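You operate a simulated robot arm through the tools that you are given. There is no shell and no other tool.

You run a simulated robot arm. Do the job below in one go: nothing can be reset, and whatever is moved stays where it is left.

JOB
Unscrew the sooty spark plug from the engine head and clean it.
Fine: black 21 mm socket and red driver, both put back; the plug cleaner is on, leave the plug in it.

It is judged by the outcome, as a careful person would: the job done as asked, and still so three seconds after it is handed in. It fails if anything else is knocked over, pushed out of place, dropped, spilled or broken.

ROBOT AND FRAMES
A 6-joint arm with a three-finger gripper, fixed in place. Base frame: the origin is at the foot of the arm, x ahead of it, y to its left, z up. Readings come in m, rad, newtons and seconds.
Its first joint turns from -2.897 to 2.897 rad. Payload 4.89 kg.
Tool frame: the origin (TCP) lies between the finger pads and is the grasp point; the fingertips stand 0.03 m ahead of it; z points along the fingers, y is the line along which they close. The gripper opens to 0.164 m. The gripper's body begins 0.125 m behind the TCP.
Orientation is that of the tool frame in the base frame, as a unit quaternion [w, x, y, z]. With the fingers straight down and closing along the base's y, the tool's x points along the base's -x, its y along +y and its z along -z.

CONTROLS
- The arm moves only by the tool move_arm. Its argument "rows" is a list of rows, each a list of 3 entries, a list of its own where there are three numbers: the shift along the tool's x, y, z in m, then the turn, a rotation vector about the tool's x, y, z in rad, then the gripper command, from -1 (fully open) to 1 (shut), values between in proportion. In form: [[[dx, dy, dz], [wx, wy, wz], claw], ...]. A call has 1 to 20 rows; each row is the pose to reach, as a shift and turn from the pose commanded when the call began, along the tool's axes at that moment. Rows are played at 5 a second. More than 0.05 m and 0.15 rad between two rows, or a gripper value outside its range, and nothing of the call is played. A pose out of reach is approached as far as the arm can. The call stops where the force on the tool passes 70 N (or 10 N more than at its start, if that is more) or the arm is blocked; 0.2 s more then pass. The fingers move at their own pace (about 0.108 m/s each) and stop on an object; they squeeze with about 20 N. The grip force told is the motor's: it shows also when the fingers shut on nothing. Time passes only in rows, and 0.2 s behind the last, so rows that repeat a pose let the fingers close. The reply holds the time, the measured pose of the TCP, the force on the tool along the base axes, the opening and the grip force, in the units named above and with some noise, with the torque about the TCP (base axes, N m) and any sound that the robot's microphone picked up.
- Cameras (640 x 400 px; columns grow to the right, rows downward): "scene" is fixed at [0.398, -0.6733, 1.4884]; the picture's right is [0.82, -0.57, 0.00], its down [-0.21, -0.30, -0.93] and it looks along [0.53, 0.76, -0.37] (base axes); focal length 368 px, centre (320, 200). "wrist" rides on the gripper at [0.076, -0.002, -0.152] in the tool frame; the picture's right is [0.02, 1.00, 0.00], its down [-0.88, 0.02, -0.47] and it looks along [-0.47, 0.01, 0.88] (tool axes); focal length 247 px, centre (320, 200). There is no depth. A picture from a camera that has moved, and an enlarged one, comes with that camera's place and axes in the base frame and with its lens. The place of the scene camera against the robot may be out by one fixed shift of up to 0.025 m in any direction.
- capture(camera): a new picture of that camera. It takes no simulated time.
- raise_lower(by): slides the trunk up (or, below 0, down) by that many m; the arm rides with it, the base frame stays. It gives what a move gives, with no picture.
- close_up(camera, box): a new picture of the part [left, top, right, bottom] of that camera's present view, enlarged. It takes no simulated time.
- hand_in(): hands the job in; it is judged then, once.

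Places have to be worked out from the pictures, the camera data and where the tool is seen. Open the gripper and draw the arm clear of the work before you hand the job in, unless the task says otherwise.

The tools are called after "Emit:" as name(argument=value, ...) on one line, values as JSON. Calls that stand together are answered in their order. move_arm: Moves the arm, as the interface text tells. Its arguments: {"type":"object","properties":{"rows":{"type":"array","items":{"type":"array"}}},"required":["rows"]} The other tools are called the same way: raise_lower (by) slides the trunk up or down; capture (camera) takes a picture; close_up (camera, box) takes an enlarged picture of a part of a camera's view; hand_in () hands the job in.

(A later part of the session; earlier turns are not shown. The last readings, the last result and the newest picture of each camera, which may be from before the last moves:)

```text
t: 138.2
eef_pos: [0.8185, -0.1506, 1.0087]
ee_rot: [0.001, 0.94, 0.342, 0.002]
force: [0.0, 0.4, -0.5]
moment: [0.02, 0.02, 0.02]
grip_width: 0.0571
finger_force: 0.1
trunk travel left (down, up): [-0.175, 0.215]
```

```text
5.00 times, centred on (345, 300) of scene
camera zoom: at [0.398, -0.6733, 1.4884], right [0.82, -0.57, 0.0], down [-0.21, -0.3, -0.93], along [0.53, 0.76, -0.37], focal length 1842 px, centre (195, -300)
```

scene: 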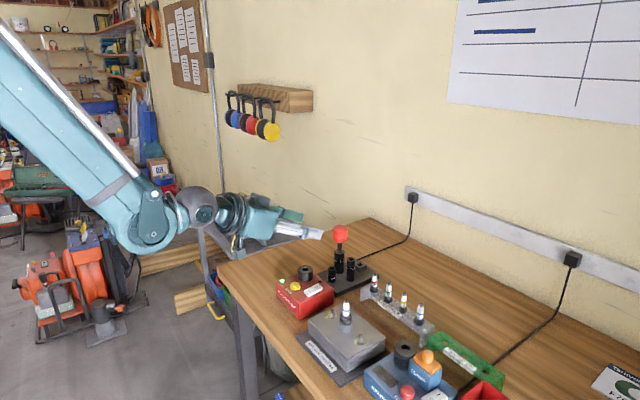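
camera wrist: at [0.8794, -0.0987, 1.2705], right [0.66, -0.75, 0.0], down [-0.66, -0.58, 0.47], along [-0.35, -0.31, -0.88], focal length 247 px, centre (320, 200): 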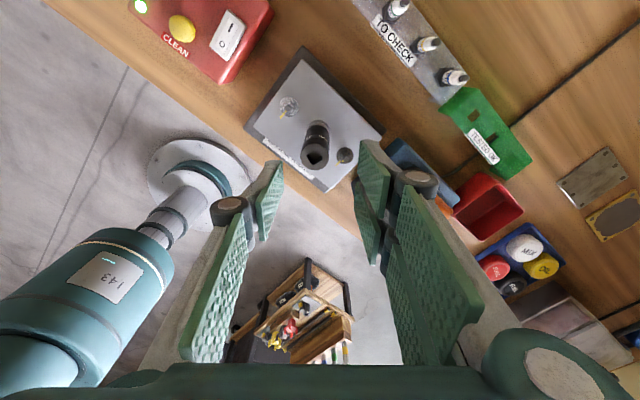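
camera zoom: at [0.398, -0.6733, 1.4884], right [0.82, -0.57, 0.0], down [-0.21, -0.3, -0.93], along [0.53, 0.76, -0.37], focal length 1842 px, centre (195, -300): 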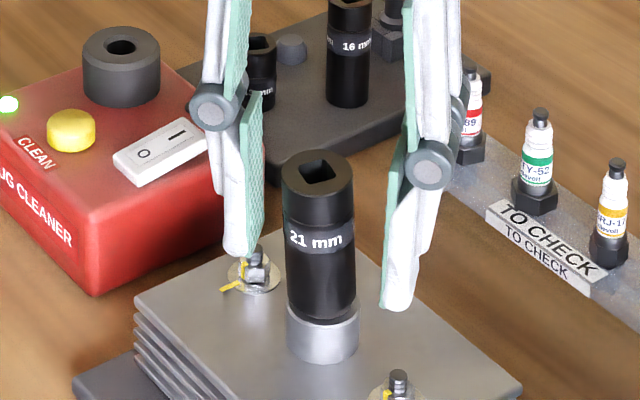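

The plug axis is now on the tool's y centre line to within 0.3 mm. I'll nudge 1 mm along tool x and close on the socket.

Emit:
move_arm(rows=[[[0.001, 0, 0], [0, 0, 0], 0.3], [[0.001, 0, 0], [0, 0, 0], 0.45], [[0.001, 0, 0], [0, 0, 0], 0.55], [[0.001, 0, 0], [0, 0, 0], 0.65], [[0.001, 0, 0], [0, 0, 0], 1], [[0.001, 0, 0], [0, 0, 0], 1]])

Emit:
close_up(camera="scene", box=[325, 285, 365, 330])

```text
t: 139.6
eef_pos: [0.8199, -0.1504, 1.0091]
ee_rot: [0.001, 0.94, 0.342, 0.001]
force: [0.1, 0.8, -0.2]
moment: [-0.03, 0.01, -0.03]
grip_width: 0.0301
finger_force: 20.4
trunk travel left (down, up): [-0.175, 0.215]
```

```text
8.89 times, centred on (345, 308) of scene
camera zoom: at [0.398, -0.6733, 1.4884], right [0.82, -0.57, 0.0], down [-0.21, -0.3, -0.93], along [0.53, 0.76, -0.37], focal length 3275 px, centre (98, -756)
```

zoom: 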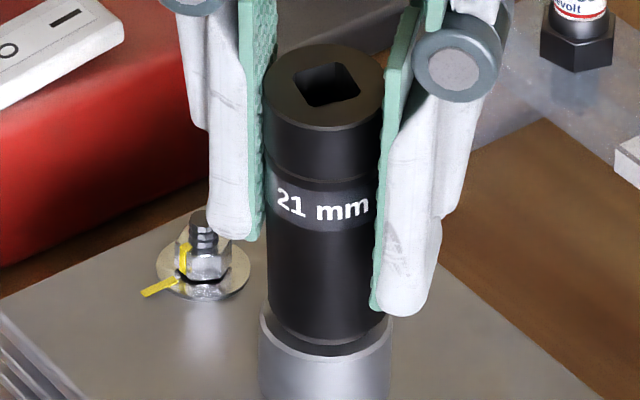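

The socket is upright in the grip and the forces are near zero. I'll turn it counter-clockwise 1.4 rad and check forces and torque.

Emit:
move_arm(rows=[[[0, 0, 0.0003], [0, 0, -0.04], 1], [[0, 0, 0.0005], [0, 0, -0.12], 1], [[0, 0, 0.0005], [0, 0, -0.22], 1], [[0, 0, 0.0005], [0, 0, -0.32], 1], [[0, 0, 0.0005], [0, 0, -0.42], 1], [[0, 0, 0.0005], [0, 0, -0.52], 1], [[0, 0, 0.0005], [0, 0, -0.62], 1], [[0, 0, 0.0005], [0, 0, -0.72], 1], [[0, 0, 0.0005], [0, 0, -0.82], 1], [[0, 0, 0.0005], [0, 0, -0.92], 1], [[0, 0, 0.0005], [0, 0, -1.02], 1], [[0, 0, 0.0005], [0, 0, -1.12], 1], [[0, 0, 0.0005], [0, 0, -1.22], 1], [[0, 0, 0.0005], [0, 0, -1.32], 1], [[0, 0, 0.0005], [0, 0, -1.4], 1]])

Emit:
close_up(camera="scene", box=[325, 285, 365, 330])

```text
t: 142.8
eef_pos: [0.821, -0.1502, 1.0089]
ee_rot: [0.002, 0.497, 0.868, 0.0]
force: [-8.4, 1.0, 2.3]
moment: [0.02, 0.37, -0.02]
grip_width: 0.0297
finger_force: 20.1
trunk travel left (down, up): [-0.175, 0.215]
```

```text
8.89 times, centred on (345, 308) of scene
camera zoom: at [0.398, -0.6733, 1.4884], right [0.82, -0.57, 0.0], down [-0.21, -0.3, -0.93], along [0.53, 0.76, -0.37], focal length 3275 px, centre (98, -756)
```

zoom: 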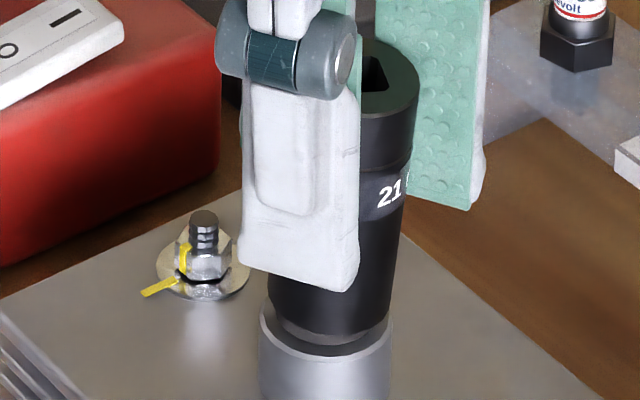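

There's only a small sideways force and no torque, so I can't tell whether the plug itself is turning. I'll lift the socket about 45 mm and see whether the plug's label has moved.

Emit:
move_arm(rows=[[[0, 0, -0.003], [0, 0, 0], 1], [[0, 0, -0.008], [0, 0, 0], 1], [[0, 0, -0.014], [0, 0, 0], 1], [[0, 0, -0.02], [0, 0, 0], 1], [[0, 0, -0.026], [0, 0, 0], 1], [[0, 0, -0.032], [0, 0, 0], 1], [[0, 0, -0.038], [0, 0, 0], 1], [[0, 0, -0.042], [0, 0, 0], 1], [[0, 0, -0.045], [0, 0, 0], 1], [[0, 0, -0.045], [0, 0, 0], 1]])

Emit:
close_up(camera="scene", box=[330, 295, 360, 325])

Emit:
close_up(camera="scene", box=[325, 270, 365, 330])

```text
t: 145.0
eef_pos: [0.8208, -0.1477, 1.0545]
ee_rot: [0.002, 0.498, 0.867, 0.0]
force: [0.2, -0.1, -1.6]
moment: [0.03, 0.02, 0.03]
grip_width: 0.0299
finger_force: 20.2
trunk travel left (down, up): [-0.175, 0.215]
```

```text
13.33 times, centred on (345, 310) of scene
camera zoom: at [0.398, -0.6733, 1.4884], right [0.82, -0.57, 0.0], down [-0.21, -0.3, -0.93], along [0.53, 0.76, -0.37], focal length 4912 px, centre (-13, -1267)
```

zoom: 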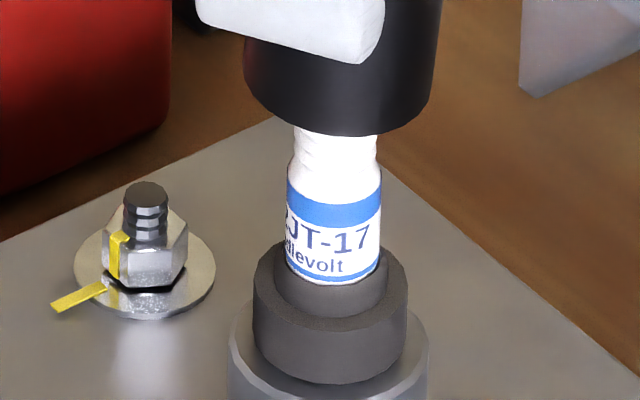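

```text
6.67 times, centred on (345, 300) of scene
camera zoom: at [0.398, -0.6733, 1.4884], right [0.82, -0.57, 0.0], down [-0.21, -0.3, -0.93], along [0.53, 0.76, -0.37], focal length 2456 px, centre (153, -467)
```

zoom: 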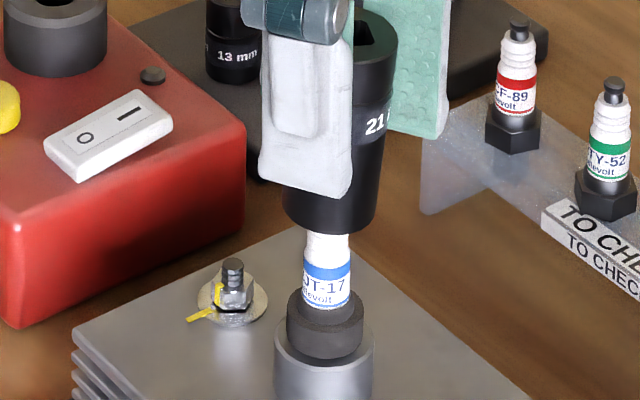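

The label hasn't moved at all, so the socket spun without gripping the plug. I need to see the hex from above; I'll look with the wrist camera first.

Emit:
close_up(camera="wrist", box=[280, 90, 360, 190])

Emit:
close_up(camera="scene", box=[338, 308, 354, 320])

Emit:
close_up(camera="scene", box=[372, 282, 388, 294])

```text
4.00 times, centred on (320, 140) of wrist
camera zoom: at [0.7804, -0.0824, 1.2067], right [0.85, 0.52, 0.0], down [0.46, -0.75, 0.48], along [0.25, -0.41, -0.88], focal length 988 px, centre (320, 440)
```

zoom: 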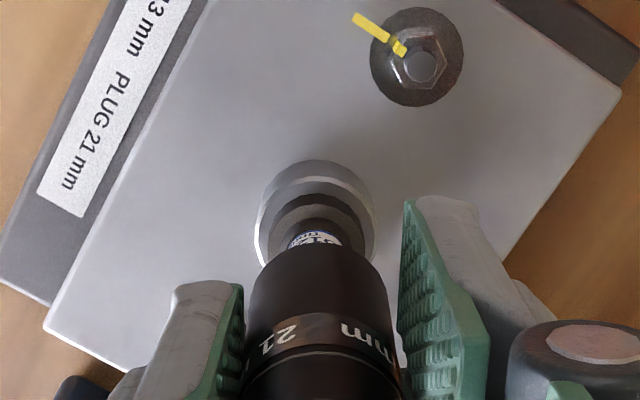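

```text
16.00 times, centred on (346, 314) of scene
camera zoom: at [0.398, -0.6733, 1.4884], right [0.82, -0.57, 0.0], down [-0.21, -0.3, -0.93], along [0.53, 0.76, -0.37], focal length 5895 px, centre (-96, -1624)
```

zoom: 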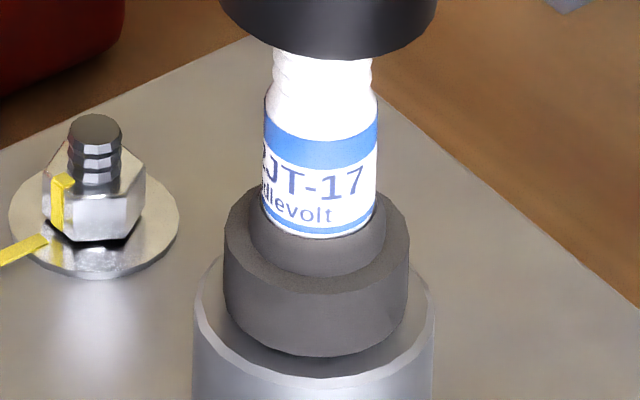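

```text
16.00 times, centred on (380, 288) of scene
camera zoom: at [0.398, -0.6733, 1.4884], right [0.82, -0.57, 0.0], down [-0.21, -0.3, -0.93], along [0.53, 0.76, -0.37], focal length 5895 px, centre (-640, -1208)
```

zoom: 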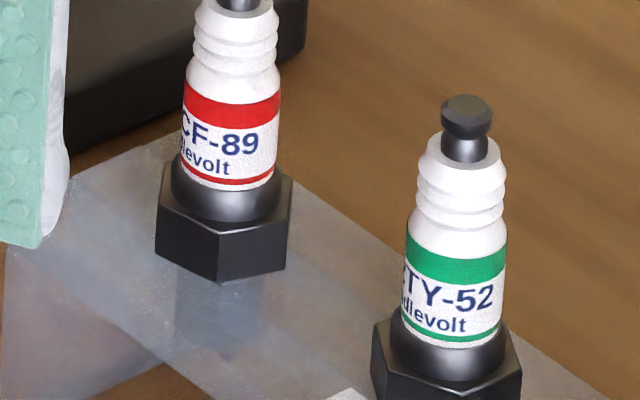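

The label is exactly where it was, so simply turning the socket by hand does nothing; it's probably not fully seated and needs the driver. I'll re-centre (about -2 mm, -1.4 mm in tool axes) and lower the socket again, this time seating it more firmly.

Emit:
move_arm(rows=[[[-0.001, -0.0007, 0], [0, 0, 0], 1], [[-0.002, -0.0014, 0.003], [0, 0, 0], 1], [[-0.002, -0.0014, 0.008], [0, 0, 0], 1], [[-0.002, -0.0014, 0.014], [0, 0, 0], 1], [[-0.002, -0.0014, 0.02], [0, 0, 0], 1], [[-0.002, -0.0014, 0.026], [0, 0, 0], 1], [[-0.002, -0.0014, 0.032], [0, 0, 0], 1], [[-0.002, -0.0014, 0.036], [0, 0, 0], 1], [[-0.002, -0.0014, 0.04], [0, 0, 0], 1], [[-0.002, -0.0014, 0.043], [0, 0, 0], 1], [[-0.002, -0.0014, 0.045], [0, 0, 0], 1], [[-0.002, -0.0014, 0.047], [0, 0, 0], 1], [[-0.002, -0.0014, 0.047], [0, 0, 0], 1]])

Emit:
close_up(camera="scene", box=[330, 300, 360, 330])

```text
t: 147.8
eef_pos: [0.8212, -0.1512, 1.0072]
ee_rot: [0.002, 0.499, 0.867, -0.001]
force: [-0.2, 0.0, 13.3]
moment: [-0.02, 0.1, 0.04]
grip_width: 0.0293
finger_force: 19.8
trunk travel left (down, up): [-0.175, 0.215]
```

```text
13.33 times, centred on (345, 315) of scene
camera zoom: at [0.398, -0.6733, 1.4884], right [0.82, -0.57, 0.0], down [-0.21, -0.3, -0.93], along [0.53, 0.76, -0.37], focal length 4912 px, centre (-13, -1333)
```

zoom: 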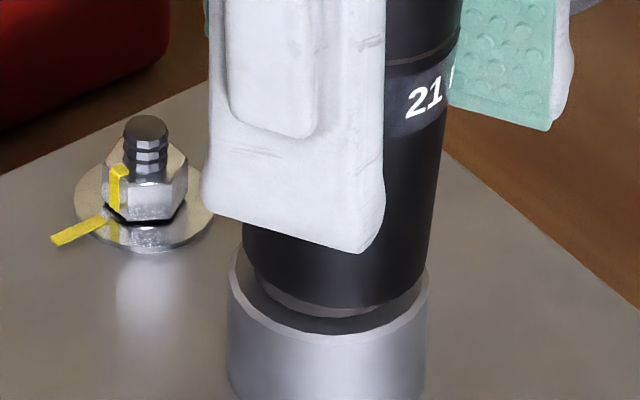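

The socket tilted about 5° in the fingers, which stops it seating fully. I'll release it and turn the open gripper 90° around it; gripping from the perpendicular side will square it up.

Emit:
move_arm(rows=[[[0, 0, -0.0015], [0, 0, 0], 1], [[0, 0, -0.0015], [0, 0, 0], 0.6], [[0, 0, -0.0015], [0, 0, 0], 0.45], [[0, 0, -0.0015], [0, 0, 0], 0.3], [[0, 0, -0.0015], [0, 0, 0], 0.12], [[0, 0, -0.0015], [0, 0, 0], 0.12]])

Emit:
close_up(camera="scene", box=[325, 275, 365, 330])

Emit:
close_up(camera="wrist", box=[260, 110, 380, 240])

```text
t: 149.2
eef_pos: [0.8207, -0.1495, 1.0077]
ee_rot: [0.002, 0.499, 0.867, -0.001]
force: [-0.7, -0.4, 0.9]
moment: [-0.01, 0.05, 0.03]
grip_width: 0.0723
finger_force: 0.0
trunk travel left (down, up): [-0.175, 0.215]
```

```text
7.27 times, centred on (345, 302) of scene
camera zoom: at [0.398, -0.6733, 1.4884], right [0.82, -0.57, 0.0], down [-0.21, -0.3, -0.93], along [0.53, 0.76, -0.37], focal length 2680 px, centre (138, -546)
```

zoom: 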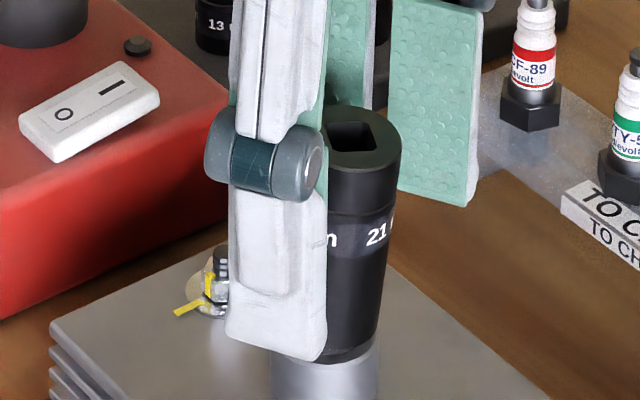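

```text
3.08 times, centred on (320, 175) of wrist
camera zoom: at [0.7805, -0.0837, 1.16], right [0.85, 0.52, 0.0], down [0.46, -0.75, 0.48], along [0.25, -0.41, -0.88], focal length 760 px, centre (320, 277)
```

zoom: 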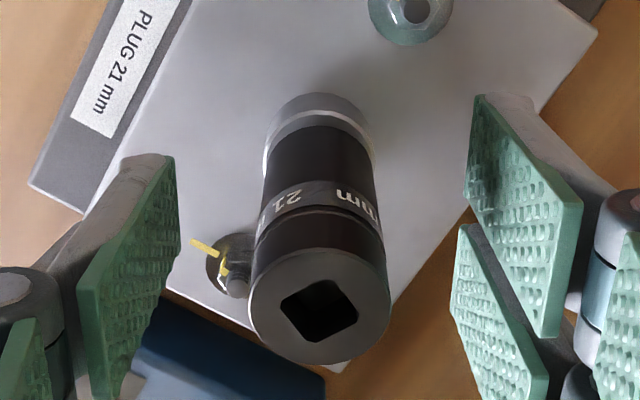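

With the fingers off, the socket leans exactly along the tool's x axis while the plug axis is under the TCP. I'll rotate the open gripper 90° counter-clockwise around it and then close to square it up.

Emit:
move_arm(rows=[[[0, 0, 0], [0, 0, -0.14], 0.12], [[0, 0, 0], [0, 0, -0.28], 0.12], [[0, 0, 0], [0, 0, -0.42], 0.12], [[0, 0, 0], [0, 0, -0.56], 0.12], [[0, 0, 0], [0, 0, -0.7], 0.12], [[0, 0, 0], [0, 0, -0.84], 0.12], [[0, 0, 0], [0, 0, -0.98], 0.12], [[0, 0, 0], [0, 0, -1.12], 0.12], [[0, 0, 0], [0, 0, -1.26], 0.12], [[0, 0, 0], [0, 0, -1.4], 0.12], [[0, 0, 0], [0, 0, -1.54], 0.12], [[0, 0, 0], [0, 0, -1.571], 0.12], [[0, 0, 0], [0, 0, -1.571], 0.12]])

Emit:
close_up(camera="wrist", box=[260, 110, 380, 240])

Emit:
close_up(camera="scene", box=[325, 275, 365, 330])

```text
t: 152.0
eef_pos: [0.8208, -0.1515, 1.0086]
ee_rot: [0.001, -0.262, 0.965, -0.002]
force: [0.7, 0.1, 0.0]
moment: [0.0, -0.01, 0.02]
grip_width: 0.0721
finger_force: 0.2
trunk travel left (down, up): [-0.175, 0.215]
```

```text
3.08 times, centred on (320, 175) of wrist
camera zoom: at [0.7554, -0.1899, 1.1609], right [-0.52, 0.85, 0.0], down [0.75, 0.46, 0.47], along [0.41, 0.25, -0.88], focal length 760 px, centre (320, 277)
```

zoom: 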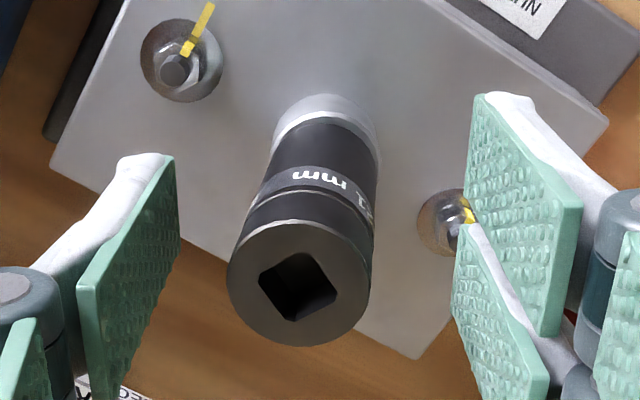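

```text
7.27 times, centred on (345, 302) of scene
camera zoom: at [0.398, -0.6733, 1.4884], right [0.82, -0.57, 0.0], down [-0.21, -0.3, -0.93], along [0.53, 0.76, -0.37], focal length 2680 px, centre (138, -546)
```

zoom: 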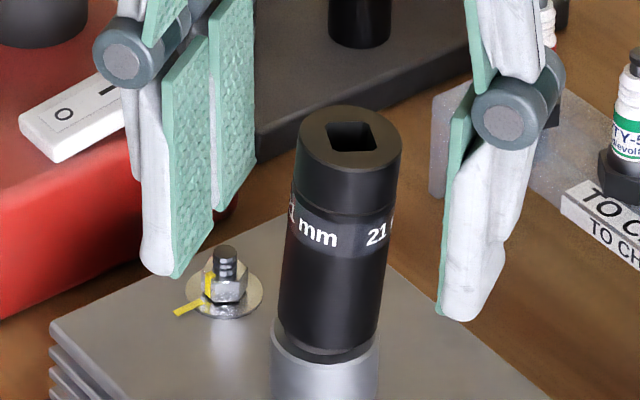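

The plug axis is +0.9 mm in tool y. I'll correct and close gently, which should bring the socket upright.

Emit:
move_arm(rows=[[[0, 0.0009, 0], [0, 0, 0], 0.3], [[0, 0.0009, 0], [0, 0, 0], 0.45], [[0, 0.0009, 0], [0, 0, 0], 0.55], [[0, 0.0009, 0], [0, 0, 0], 0.62], [[0, 0.0009, 0], [0, 0, 0], 0.7], [[0, 0.0009, 0], [0, 0, 0], 1], [[0, 0.0009, 0], [0, 0, 0], 1]])

Emit:
close_up(camera="scene", box=[325, 275, 365, 330])

Emit:
close_up(camera="wrist", box=[260, 110, 380, 240])

```text
t: 153.6
eef_pos: [0.8211, -0.1502, 1.0091]
ee_rot: [0.001, -0.261, 0.965, -0.002]
force: [0.0, 0.1, 0.2]
moment: [0.0, -0.01, -0.01]
grip_width: 0.0294
finger_force: 19.8
trunk travel left (down, up): [-0.175, 0.215]
```

```text
7.27 times, centred on (345, 302) of scene
camera zoom: at [0.398, -0.6733, 1.4884], right [0.82, -0.57, 0.0], down [-0.21, -0.3, -0.93], along [0.53, 0.76, -0.37], focal length 2680 px, centre (138, -546)
```

zoom: 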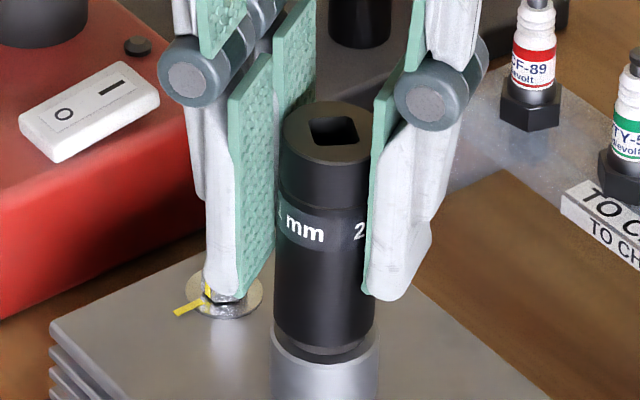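

```text
3.08 times, centred on (320, 175) of wrist
camera zoom: at [0.7553, -0.1884, 1.1608], right [-0.52, 0.85, 0.0], down [0.75, 0.46, 0.47], along [0.41, 0.25, -0.88], focal length 760 px, centre (320, 277)
```

zoom: 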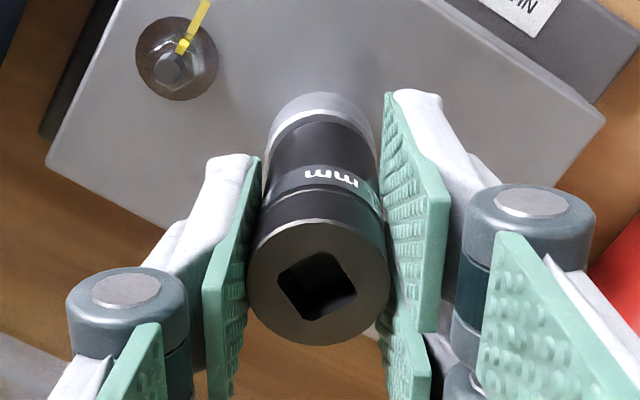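

The socket is upright with zero side load. Now I'll press about 2 mm (≈13 N) and turn it slowly through 60° to let it drop onto the flats.

Emit:
move_arm(rows=[[[0, 0, 0.001], [0, 0, 0], 1], [[0, 0, 0.002], [0, 0, -0.03], 1], [[0, 0, 0.002], [0, 0, -0.09], 1], [[0, 0, 0.002], [0, 0, -0.15], 1], [[0, 0, 0.002], [0, 0, -0.21], 1], [[0, 0, 0.002], [0, 0, -0.27], 1], [[0, 0, 0.002], [0, 0, -0.33], 1], [[0, 0, 0.002], [0, 0, -0.39], 1], [[0, 0, 0.002], [0, 0, -0.45], 1], [[0, 0, 0.002], [0, 0, -0.51], 1], [[0, 0, 0.002], [0, 0, -0.57], 1], [[0, 0, 0.002], [0, 0, -0.57], 1]])

Emit:
close_up(camera="scene", box=[330, 300, 360, 330])

```text
t: 156.2
eef_pos: [0.8194, -0.1494, 1.0069]
ee_rot: [0.001, -0.522, 0.853, -0.002]
force: [-3.2, -3.2, 10.9]
moment: [0.0, 0.01, -0.01]
grip_width: 0.0293
finger_force: 19.7
trunk travel left (down, up): [-0.175, 0.215]
```

```text
13.33 times, centred on (345, 315) of scene
camera zoom: at [0.398, -0.6733, 1.4884], right [0.82, -0.57, 0.0], down [-0.21, -0.3, -0.93], along [0.53, 0.76, -0.37], focal length 4912 px, centre (-13, -1333)
```

zoom: 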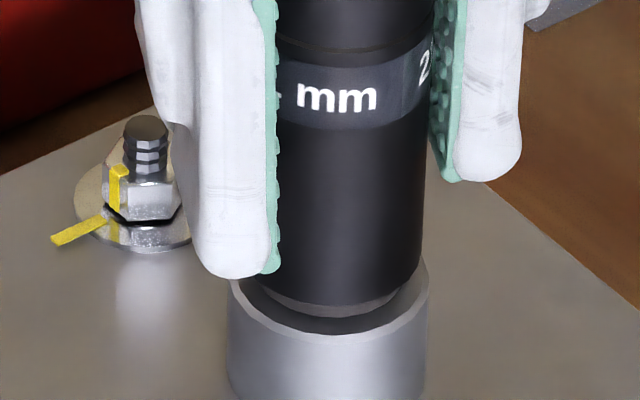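

There's no further drop, so the socket is at its natural seat on the plug. I'll release it here, upright, and see how it stands.

Emit:
move_arm(rows=[[[0, 0, -0.002], [0, 0, 0], 1], [[0, 0, -0.002], [0, 0, 0], 0.63], [[0, 0, -0.002], [0, 0, 0], 0.55], [[0, 0, -0.002], [0, 0, 0], 0.45], [[0, 0, -0.002], [0, 0, 0], 0.3], [[0, 0, -0.002], [0, 0, 0], 0.2], [[0, 0, -0.03], [0, 0, 0], 0.1], [[0, 0, -0.065], [0, 0, 0], 0], [[0, 0, -0.1], [0, 0, 0], 0], [[0, 0, -0.1], [0, 0, 0], 0]])

Emit:
close_up(camera="scene", box=[325, 285, 365, 330])

Emit:
close_up(camera="wrist", box=[280, 110, 360, 210])

Emit:
close_up(camera="scene", box=[332, 288, 356, 308])

```text
t: 158.4
eef_pos: [0.8173, -0.1495, 1.1097]
ee_rot: [0.001, -0.522, 0.853, -0.002]
force: [-0.1, 0.8, 0.2]
moment: [-0.03, -0.1, 0.0]
grip_width: 0.0821
finger_force: 0.0
trunk travel left (down, up): [-0.175, 0.215]
```

```text
8.89 times, centred on (345, 308) of scene
camera zoom: at [0.398, -0.6733, 1.4884], right [0.82, -0.57, 0.0], down [-0.21, -0.3, -0.93], along [0.53, 0.76, -0.37], focal length 3275 px, centre (98, -756)
```

zoom: 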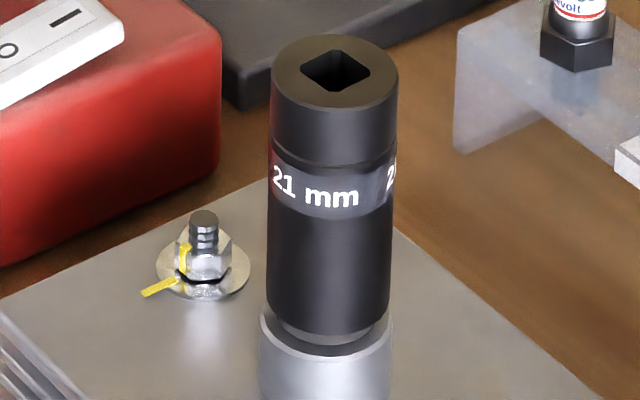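

```text
4.00 times, centred on (320, 160) of wrist
camera zoom: at [0.7852, -0.2166, 1.2615], right [-0.9, 0.44, 0.0], down [0.38, 0.79, 0.47], along [0.21, 0.42, -0.88], focal length 988 px, centre (320, 360)
```

zoom: 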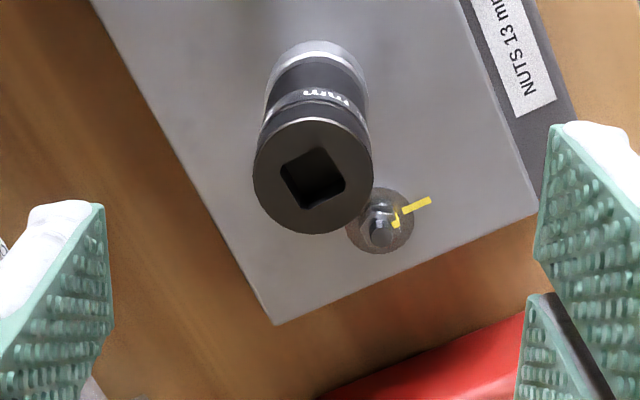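

```text
16.00 times, centred on (344, 298) of scene
camera zoom: at [0.398, -0.6733, 1.4884], right [0.82, -0.57, 0.0], down [-0.21, -0.3, -0.93], along [0.53, 0.76, -0.37], focal length 5895 px, centre (-64, -1368)
```

zoom: 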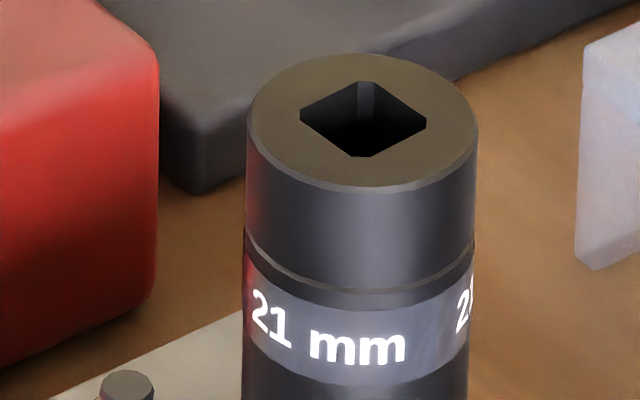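

The socket now stands within 0.6° of vertical at (0.8198, -0.1497), with its square at about 6°. Next I'll fetch the driver: move over it while winding the yaw back to -140°.

Emit:
move_arm(rows=[[[-0.02, -0.0075, 0], [0, 0, 0.14], 0], [[-0.04, -0.015, 0], [0, 0, 0.28], 0], [[-0.06, -0.0224, 0], [0, 0, 0.42], 0], [[-0.08, -0.03, 0], [0, 0, 0.56], 0], [[-0.1, -0.0374, 0], [0, 0, 0.7], 0], [[-0.12, -0.045, 0], [0, 0, 0.84], 0], [[-0.14, -0.0523, 0], [0, 0, 0.98], 0], [[-0.16, -0.0598, 0], [0, 0, 1.12], 0], [[-0.18, -0.0672, 0], [0, 0, 1.26], 0], [[-0.2, -0.0747, 0], [0, 0, 1.4], 0], [[-0.22, -0.0822, 0], [0, 0, 1.54], 0], [[-0.24, -0.0896, 0], [0, 0, 1.68], 0], [[-0.26, -0.097, 0], [0, 0, 1.82], 0], [[-0.2813, -0.1048, 0], [0, 0, 1.96], 0], [[-0.2813, -0.1048, 0], [0, 0, 1.96], 0]])

Emit:
move_arm(rows=[[[0, 0, 0], [0, 0, 0.14], 0], [[0, 0, 0], [0, 0, 0.28], 0], [[0, 0, 0], [0, 0, 0.42], 0], [[0, 0, 0], [0, 0, 0.56], 0], [[0, 0, 0], [0, 0, 0.7], 0], [[0, 0, 0], [0, 0, 0.84], 0], [[0, 0, 0], [0, 0, 0.98], 0], [[0, 0, 0], [0, 0, 1.12], 0], [[0, 0, 0], [0, 0, 1.26], 0], [[0, 0, 0], [0, 0, 1.4], 0], [[0, 0, 0], [0, 0, 1.54], 0], [[0, 0, 0], [0, 0, 1.58], 0], [[0, 0, 0.03], [0, 0, 1.58], 0], [[0, 0, 0.03], [0, 0, 1.58], 0]])

Emit:
capture(camera="wrist")

Emit:
close_up(camera="wrist", box=[270, 110, 370, 220])

```text
t: 161.6
eef_pos: [1.0433, 0.0552, 1.1066]
ee_rot: [0.001, 0.418, 0.908, 0.0]
force: [-0.3, 0.5, -0.9]
moment: [-0.03, 0.04, 0.01]
grip_width: 0.082
finger_force: 0.1
trunk travel left (down, up): [-0.175, 0.215]
```

```text
t: 164.6
eef_pos: [1.0401, 0.0524, 1.0779]
ee_rot: [0.001, 0.939, 0.343, 0.001]
force: [-0.2, -0.6, -0.5]
moment: [0.01, 0.0, -0.03]
grip_width: 0.0819
finger_force: 0.0
trunk travel left (down, up): [-0.175, 0.215]
```

```text
taken
camera wrist: at [1.0977, 0.1039, 1.2297], right [0.66, -0.75, 0.0], down [-0.66, -0.58, 0.47], along [-0.35, -0.31, -0.88], focal length 247 px, centre (320, 200)
```

wrist: 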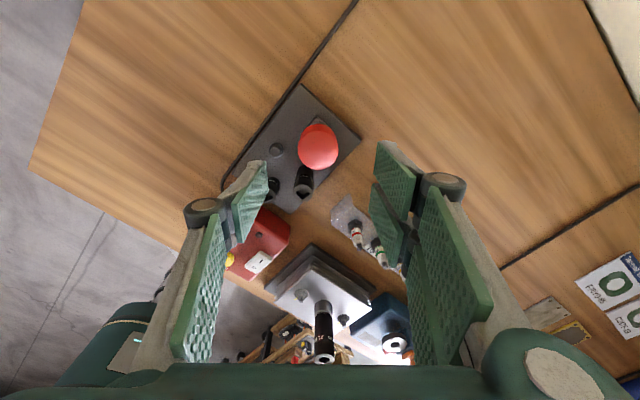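

```text
3.64 times, centred on (320, 165) of wrist
camera zoom: at [1.0977, 0.1039, 1.2297], right [0.66, -0.75, 0.0], down [-0.66, -0.58, 0.47], along [-0.35, -0.31, -0.88], focal length 898 px, centre (320, 327)
```

zoom: 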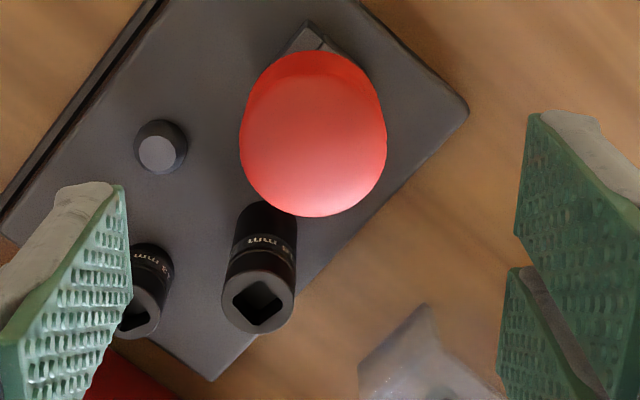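

The driver is in view and the empty peg of the 21 mm socket can be seen. I'll correct (+2, -2.5 mm in tool axes) and descend around the handle to z≈0.960.

Emit:
move_arm(rows=[[[0.002, -0.0025, 0.02], [0, 0, 0], 0], [[0.002, -0.0025, 0.045], [0, 0, 0], 0], [[0.002, -0.0025, 0.07], [0, 0, 0], 0], [[0.002, -0.0025, 0.095], [0, 0, 0], 0], [[0.002, -0.0025, 0.118], [0, 0, 0], 0], [[0.002, -0.0025, 0.118], [0, 0, 0], 0]])

Emit:
close_up(camera="wrist", box=[256, 120, 384, 260])

Emit:
close_up(camera="scene", box=[330, 230, 394, 280])

```text
t: 166.0
eef_pos: [1.0406, 0.0557, 0.9584]
ee_rot: [0.001, 0.939, 0.343, 0.002]
force: [-0.6, 0.3, -0.3]
moment: [0.01, 0.02, -0.02]
grip_width: 0.082
finger_force: 0.1
trunk travel left (down, up): [-0.175, 0.215]
```

```text
2.86 times, centred on (320, 190) of wrist
camera zoom: at [1.0997, 0.107, 1.1107], right [0.66, -0.75, 0.0], down [-0.66, -0.58, 0.47], along [-0.35, -0.31, -0.88], focal length 706 px, centre (320, 229)
```

zoom: 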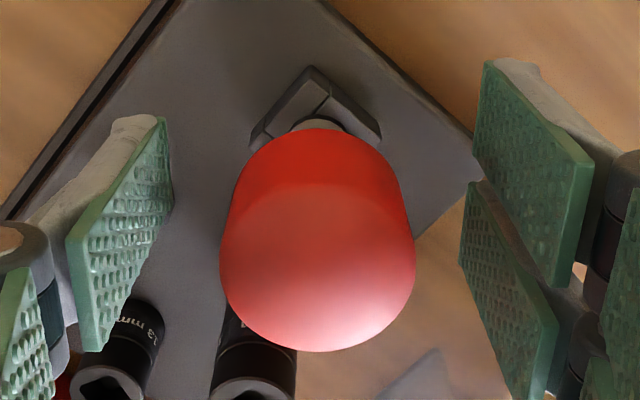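

```text
8.00 times, centred on (362, 255) of scene
camera zoom: at [0.398, -0.6733, 1.4884], right [0.82, -0.57, 0.0], down [-0.21, -0.3, -0.93], along [0.53, 0.76, -0.37], focal length 2948 px, centre (-16, -240)
```

zoom: 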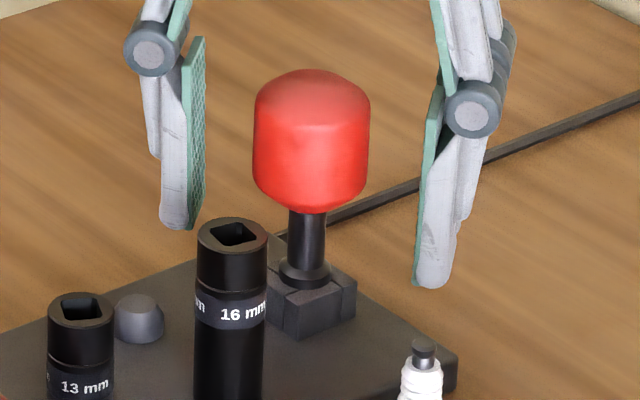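

Centred within 1 mm. I'll close on the handle.

Emit:
move_arm(rows=[[[0, -0.0009, 0], [0, 0, 0], 0.2], [[0, -0.0009, 0], [0, 0, 0], 0.4], [[0, -0.0009, 0], [0, 0, 0], 0.5], [[0, -0.0009, 0], [0, 0, 0], 1], [[0, -0.0009, 0], [0, 0, 0], 1], [[0, -0.0009, 0], [0, 0, 0], 1]])

Emit:
move_arm(rows=[[[0, 0, -0.002], [0, 0, 0], 1], [[0, 0, -0.005], [0, 0, 0], 1], [[0, 0, -0.01], [0, 0, 0], 1], [[0, 0, -0.017], [0, 0, 0], 1], [[0, 0, -0.026], [0, 0, 0], 1], [[0, 0, -0.037], [0, 0, 0], 1], [[0, 0, -0.048], [0, 0, 0], 1], [[0, 0, -0.059], [0, 0, 0], 1], [[0, 0, -0.07], [0, 0, 0], 1], [[0, 0, -0.081], [0, 0, 0], 1], [[0, 0, -0.092], [0, 0, 0], 1], [[0, 0, -0.103], [0, 0, 0], 1], [[0, 0, -0.114], [0, 0, 0], 1], [[0, 0, -0.125], [0, 0, 0], 1], [[0, 0, -0.134], [0, 0, 0], 1], [[0, 0, -0.14], [0, 0, 0], 1], [[0, 0, -0.142], [0, 0, 0], 1], [[0, 0, -0.142], [0, 0, 0], 1]])

Emit:
close_up(camera="scene", box=[350, 210, 382, 240])

```text
t: 167.4
eef_pos: [1.0406, 0.0555, 0.9584]
ee_rot: [0.001, 0.939, 0.343, 0.001]
force: [0.6, -0.9, 0.5]
moment: [-0.03, -0.02, 0.02]
grip_width: 0.0392
finger_force: 19.8
trunk travel left (down, up): [-0.175, 0.215]
```

```text
t: 171.2
eef_pos: [1.0408, 0.0565, 1.0997]
ee_rot: [0.002, 0.939, 0.343, 0.002]
force: [-0.2, 0.4, -1.0]
moment: [-0.01, 0.0, 0.0]
grip_width: 0.0394
finger_force: 19.9
trunk travel left (down, up): [-0.175, 0.215]
```

```text
13.33 times, centred on (366, 225) of scene
camera zoom: at [0.398, -0.6733, 1.4884], right [0.82, -0.57, 0.0], down [-0.21, -0.3, -0.93], along [0.53, 0.76, -0.37], focal length 4912 px, centre (-293, -133)
```

zoom: 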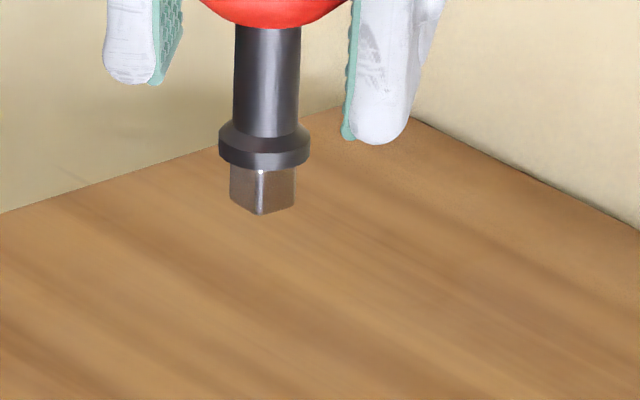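

Driver lifted and steady, with its square at about 0.5°. I'll carry it slowly to the socket on the plug, (-0.221, -0.206) away, in two stages and turn it 5.5° on the second.

Emit:
move_arm(rows=[[[-0.0015, 0.0001, 0], [0, 0, 0], 1], [[-0.0054, 0.0003, 0], [0, 0, 0], 1], [[-0.0121, 0.0006, 0], [0, 0, 0], 1], [[-0.0211, 0.0011, 0], [0, 0, 0], 1], [[-0.0317, 0.0016, 0], [0, 0, 0], 1], [[-0.0437, 0.0022, 0], [0, 0, 0], 1], [[-0.0558, 0.0028, 0], [0, 0, 0], 1], [[-0.0679, 0.0035, 0], [0, 0, 0], 1], [[-0.0799, 0.0041, 0], [0, 0, 0], 1], [[-0.092, 0.0047, 0], [0, 0, 0], 1], [[-0.104, 0.0053, 0], [0, 0, 0], 1], [[-0.1161, 0.0059, 0], [0, 0, 0], 1], [[-0.1282, 0.0065, 0], [0, 0, 0], 1], [[-0.1387, 0.0071, 0], [0, 0, 0], 1], [[-0.1463, 0.0075, 0], [0, 0, 0], 1], [[-0.1493, 0.0076, 0], [0, 0, 0], 1], [[-0.1508, 0.0077, 0], [0, 0, 0], 1], [[-0.1508, 0.0077, 0], [0, 0, 0], 1]])

Emit:
move_arm(rows=[[[-0.0015, 0.0001, 0], [0, 0, 0], 1], [[-0.0054, 0.0003, 0], [0, 0, -0.01], 1], [[-0.0121, 0.0006, 0], [0, 0, -0.02], 1], [[-0.0211, 0.0011, 0], [0, 0, -0.03], 1], [[-0.0317, 0.0016, 0], [0, 0, -0.04], 1], [[-0.0437, 0.0022, 0], [0, 0, -0.05], 1], [[-0.0558, 0.0028, 0], [0, 0, -0.06], 1], [[-0.0679, 0.0035, 0], [0, 0, -0.07], 1], [[-0.0799, 0.0041, 0], [0, 0, -0.08], 1], [[-0.092, 0.0047, 0], [0, 0, -0.09], 1], [[-0.104, 0.0053, 0], [0, 0, -0.096], 1], [[-0.1161, 0.0059, 0], [0, 0, -0.096], 1], [[-0.1282, 0.0065, 0], [0, 0, -0.096], 1], [[-0.1387, 0.0071, 0], [0, 0, -0.096], 1], [[-0.1463, 0.0075, 0], [0, 0, -0.096], 1], [[-0.1493, 0.0076, 0], [0, 0, -0.096], 1], [[-0.1508, 0.0077, 0], [0, 0, -0.096], 1], [[-0.1508, 0.0077, 0], [0, 0, -0.096], 1]])

Emit:
close_up(camera="scene", box=[330, 270, 360, 300])

Emit:
close_up(camera="wrist", box=[270, 110, 370, 230])

```text
t: 175.0
eef_pos: [0.9294, -0.0493, 1.1008]
ee_rot: [0.002, 0.939, 0.343, 0.001]
force: [-1.0, 0.5, -2.0]
moment: [-0.01, 0.02, -0.01]
grip_width: 0.0395
finger_force: 20.3
trunk travel left (down, up): [-0.175, 0.215]
```

```text
t: 178.8
eef_pos: [0.8192, -0.1493, 1.1006]
ee_rot: [0.001, 0.922, 0.388, 0.001]
force: [0.3, 0.8, -1.8]
moment: [-0.02, 0.04, 0.01]
grip_width: 0.0394
finger_force: 20.3
trunk travel left (down, up): [-0.175, 0.215]
```

```text
13.33 times, centred on (345, 285) of scene
camera zoom: at [0.398, -0.6733, 1.4884], right [0.82, -0.57, 0.0], down [-0.21, -0.3, -0.93], along [0.53, 0.76, -0.37], focal length 4912 px, centre (-13, -933)
```

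zoom: 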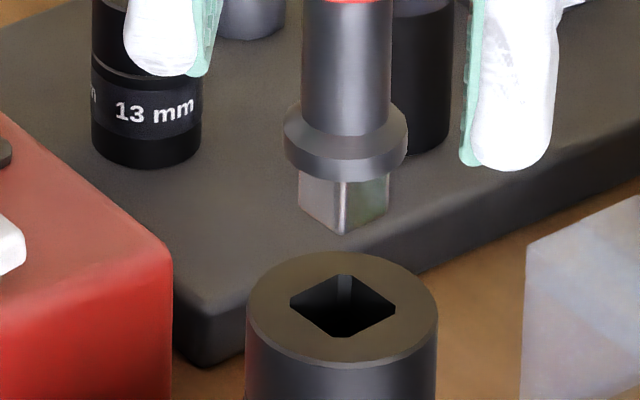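

```text
3.33 times, centred on (320, 170) of wrist
camera zoom: at [0.8718, -0.0924, 1.2536], right [0.73, -0.68, 0.0], down [-0.6, -0.64, 0.47], along [-0.32, -0.35, -0.88], focal length 823 px, centre (320, 300)
```

zoom: 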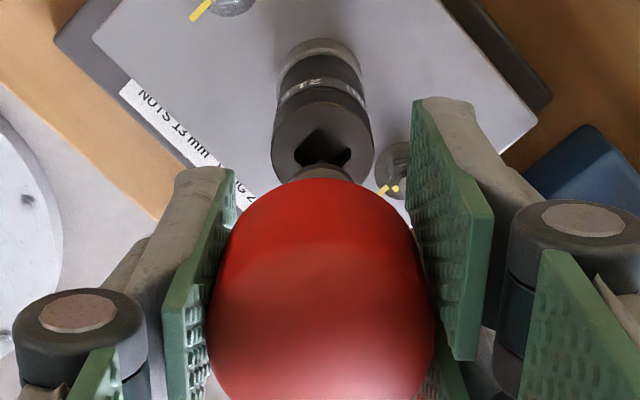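

The angle matches and the sideways offset is only about 0.4 mm. Both cameras say the socket lies a few mm farther along tool x, so I'll shift +4 mm that way and lower 14 mm for a closer look.

Emit:
move_arm(rows=[[[0.0007, 0.0001, 0.001], [0, 0, 0], 1], [[0.002, 0.0002, 0.004], [0, 0, 0], 1], [[0.0033, 0.0003, 0.008], [0, 0, 0], 1], [[0.004, 0.0004, 0.0115], [0, 0, 0], 1], [[0.004, 0.0004, 0.0135], [0, 0, 0], 1], [[0.004, 0.0004, 0.014], [0, 0, 0], 1], [[0.004, 0.0004, 0.014], [0, 0, 0], 1]])

Emit:
close_up(camera="scene", box=[330, 278, 360, 302])

Emit:
close_up(camera="wrist", box=[270, 110, 370, 230])

```text
t: 180.4
eef_pos: [0.8215, -0.1463, 1.0869]
ee_rot: [0.002, 0.922, 0.388, 0.0]
force: [0.7, -0.7, -1.1]
moment: [-0.03, 0.0, -0.05]
grip_width: 0.0396
finger_force: 20.2
trunk travel left (down, up): [-0.175, 0.215]
```

```text
16.00 times, centred on (345, 290) of scene
camera zoom: at [0.398, -0.6733, 1.4884], right [0.82, -0.57, 0.0], down [-0.21, -0.3, -0.93], along [0.53, 0.76, -0.37], focal length 5895 px, centre (-80, -1240)
```

zoom: 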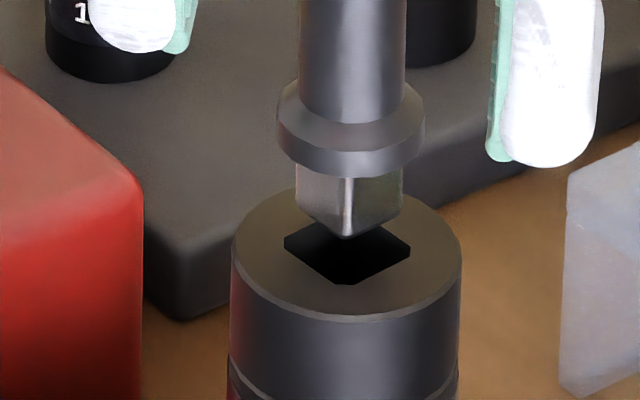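

```text
3.33 times, centred on (320, 170) of wrist
camera zoom: at [0.8746, -0.0897, 1.2388], right [0.73, -0.68, 0.0], down [-0.6, -0.64, 0.47], along [-0.32, -0.35, -0.88], focal length 823 px, centre (320, 300)
```

zoom: 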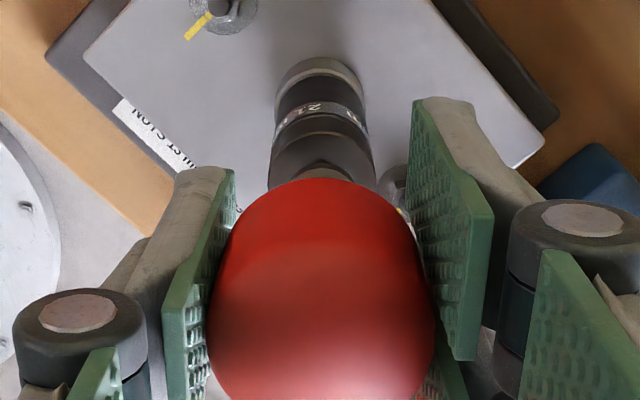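

The two cameras disagree on how far the socket is along tool x. I'll zoom in tightly on the tip and hole in the wrist view to settle it.

Emit:
close_up(camera="wrist", box=[300, 125, 340, 165])

Emit:
close_up(camera="scene", box=[338, 284, 350, 292])

```text
10.00 times, centred on (320, 145) of wrist
camera zoom: at [0.8746, -0.0897, 1.2388], right [0.73, -0.68, 0.0], down [-0.6, -0.64, 0.47], along [-0.32, -0.35, -0.88], focal length 2470 px, centre (320, 750)
```

zoom: 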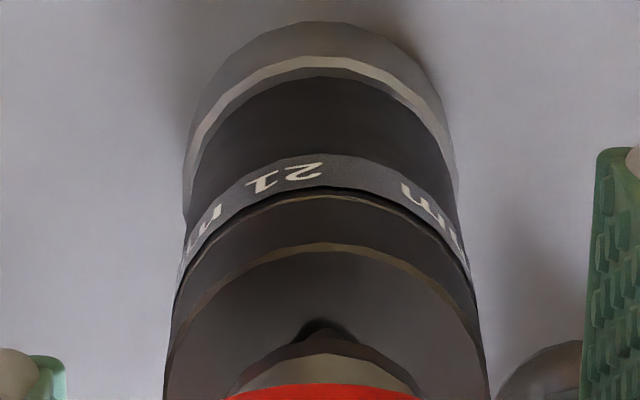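

```text
16.00 times, centred on (344, 288) of scene
camera zoom: at [0.398, -0.6733, 1.4884], right [0.82, -0.57, 0.0], down [-0.21, -0.3, -0.93], along [0.53, 0.76, -0.37], focal length 5895 px, centre (-64, -1208)
```

zoom: 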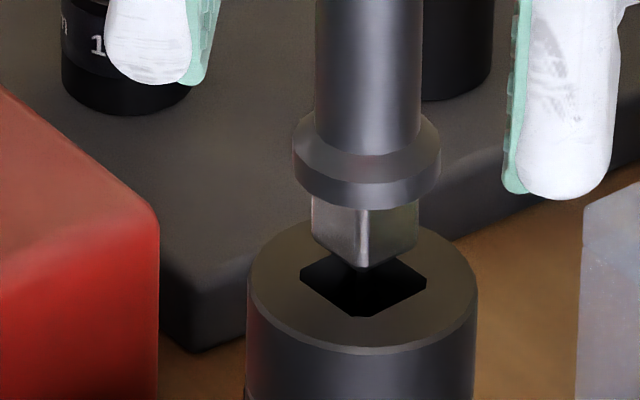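

The wrist view shows the driver untilted and about 1.2 mm past the socket centre; the scene shift is explained by a height uncertainty. I'll correct -1.2 mm and lower 5 mm in 1 mm steps, then compare again.

Emit:
move_arm(rows=[[[-0.0012, 0, 0], [0, 0, 0], 1], [[-0.0012, 0, 0.001], [0, 0, 0], 1], [[-0.0012, 0, 0.002], [0, 0, 0], 1], [[-0.0012, 0, 0.003], [0, 0, 0], 1], [[-0.0012, 0, 0.004], [0, 0, 0], 1], [[-0.0012, 0, 0.005], [0, 0, 0], 1], [[-0.0012, 0, 0.005], [0, 0, 0], 1]])

Emit:
close_up(camera="scene", box=[338, 284, 350, 292])

Emit:
close_up(camera="wrist", box=[300, 125, 340, 165])

```text
t: 182.0
eef_pos: [0.8218, -0.148, 1.0821]
ee_rot: [0.002, 0.922, 0.387, 0.0]
force: [0.1, 0.0, -1.7]
moment: [-0.03, 0.03, 0.01]
grip_width: 0.0391
finger_force: 20.6
trunk travel left (down, up): [-0.175, 0.215]
```

```text
16.00 times, centred on (344, 288) of scene
camera zoom: at [0.398, -0.6733, 1.4884], right [0.82, -0.57, 0.0], down [-0.21, -0.3, -0.93], along [0.53, 0.76, -0.37], focal length 5895 px, centre (-64, -1208)
```

zoom: 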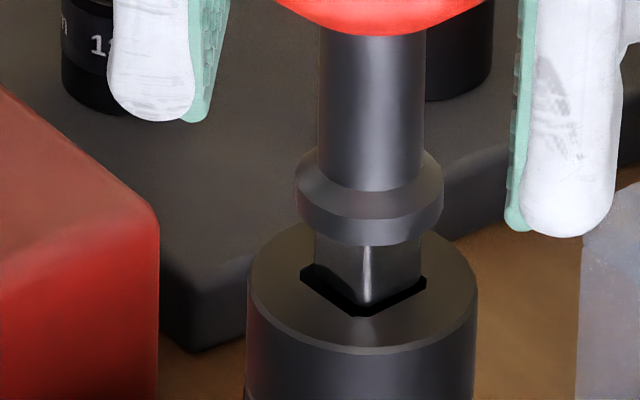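

```text
10.00 times, centred on (320, 145) of wrist
camera zoom: at [0.8743, -0.0909, 1.234], right [0.73, -0.68, 0.0], down [-0.6, -0.64, 0.47], along [-0.32, -0.35, -0.88], focal length 2470 px, centre (320, 750)
```

zoom: 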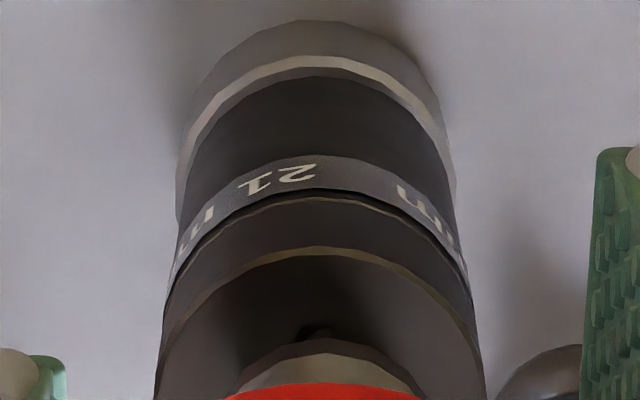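

The tip is right at the hole's mouth with no contact, about 0.6 mm to the right. I'll correct that and lower 3 mm more.

Emit:
move_arm(rows=[[[0, -0.0006, 0], [0, 0, 0], 1], [[0, -0.0006, 0], [0, 0, 0], 1], [[0, -0.0006, 0.001], [0, 0, 0], 1], [[0, -0.0006, 0.002], [0, 0, 0], 1], [[0, -0.0006, 0.003], [0, 0, 0], 1], [[0, -0.0006, 0.003], [0, 0, 0], 1]])

Emit:
close_up(camera="scene", box=[338, 284, 350, 292])

```text
t: 183.4
eef_pos: [0.8215, -0.1478, 1.0791]
ee_rot: [0.002, 0.922, 0.388, 0.0]
force: [-0.8, 0.2, -1.7]
moment: [-0.02, 0.0, 0.03]
grip_width: 0.0394
finger_force: 20.4
trunk travel left (down, up): [-0.175, 0.215]
```

```text
16.00 times, centred on (344, 288) of scene
camera zoom: at [0.398, -0.6733, 1.4884], right [0.82, -0.57, 0.0], down [-0.21, -0.3, -0.93], along [0.53, 0.76, -0.37], focal length 5895 px, centre (-64, -1208)
```

zoom: 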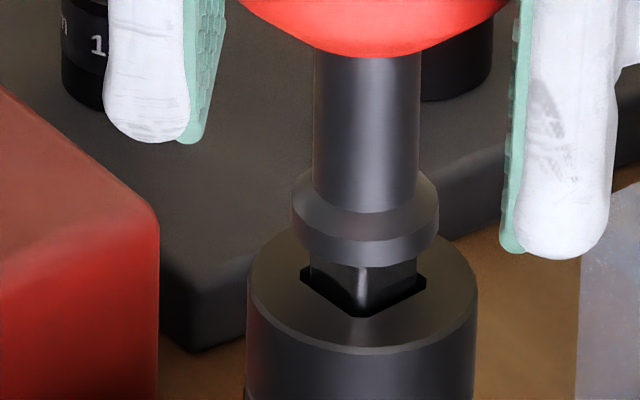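

It's going in, centred to within 0.1 mm and with no force. I'll lower the remaining ~8 mm to seat the collar.

Emit:
move_arm(rows=[[[0, 0, 0.001], [0, 0, 0], 1], [[0, 0, 0.002], [0, 0, 0], 1], [[0, 0, 0.003], [0, 0, 0], 1], [[0, 0, 0.004], [0, 0, 0], 1], [[0, 0, 0.005], [0, 0, 0], 1], [[0, 0, 0.006], [0, 0, 0], 1], [[0, 0, 0.007], [0, 0, 0], 1], [[0, 0, 0.008], [0, 0, 0], 1], [[0, 0, 0.009], [0, 0, 0], 1], [[0, 0, 0.009], [0, 0, 0], 1]])

Emit:
close_up(camera="scene", box=[338, 284, 350, 292])

Emit:
close_up(camera="scene", box=[325, 275, 365, 330])

```text
t: 185.6
eef_pos: [0.8215, -0.148, 1.0699]
ee_rot: [0.002, 0.922, 0.388, 0.002]
force: [5.7, 1.3, 23.8]
moment: [0.0, -0.3, -0.02]
grip_width: 0.0394
finger_force: 20.1
trunk travel left (down, up): [-0.175, 0.215]
```

```text
16.00 times, centred on (344, 288) of scene
camera zoom: at [0.398, -0.6733, 1.4884], right [0.82, -0.57, 0.0], down [-0.21, -0.3, -0.93], along [0.53, 0.76, -0.37], focal length 5895 px, centre (-64, -1208)
```

zoom: 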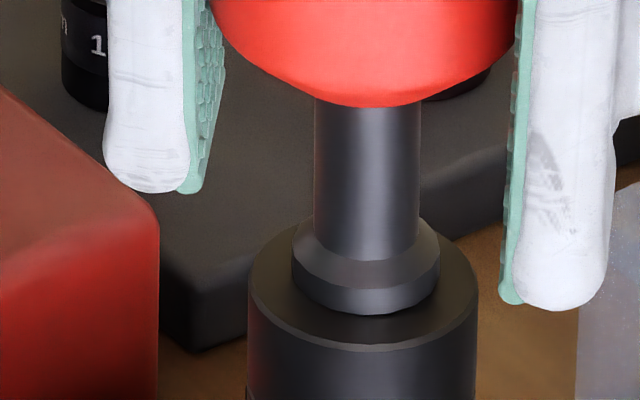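

```text
7.27 times, centred on (345, 302) of scene
camera zoom: at [0.398, -0.6733, 1.4884], right [0.82, -0.57, 0.0], down [-0.21, -0.3, -0.93], along [0.53, 0.76, -0.37], focal length 2680 px, centre (138, -546)
```

zoom: 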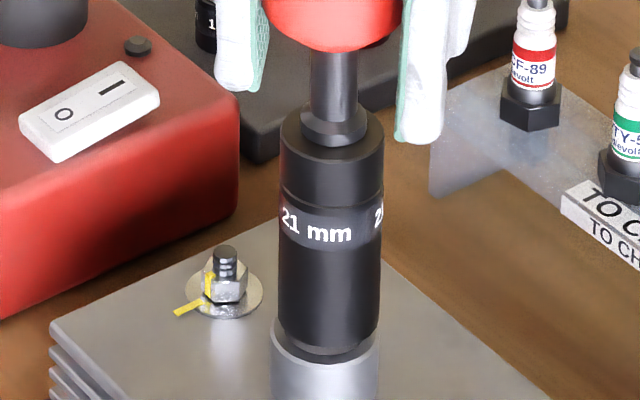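

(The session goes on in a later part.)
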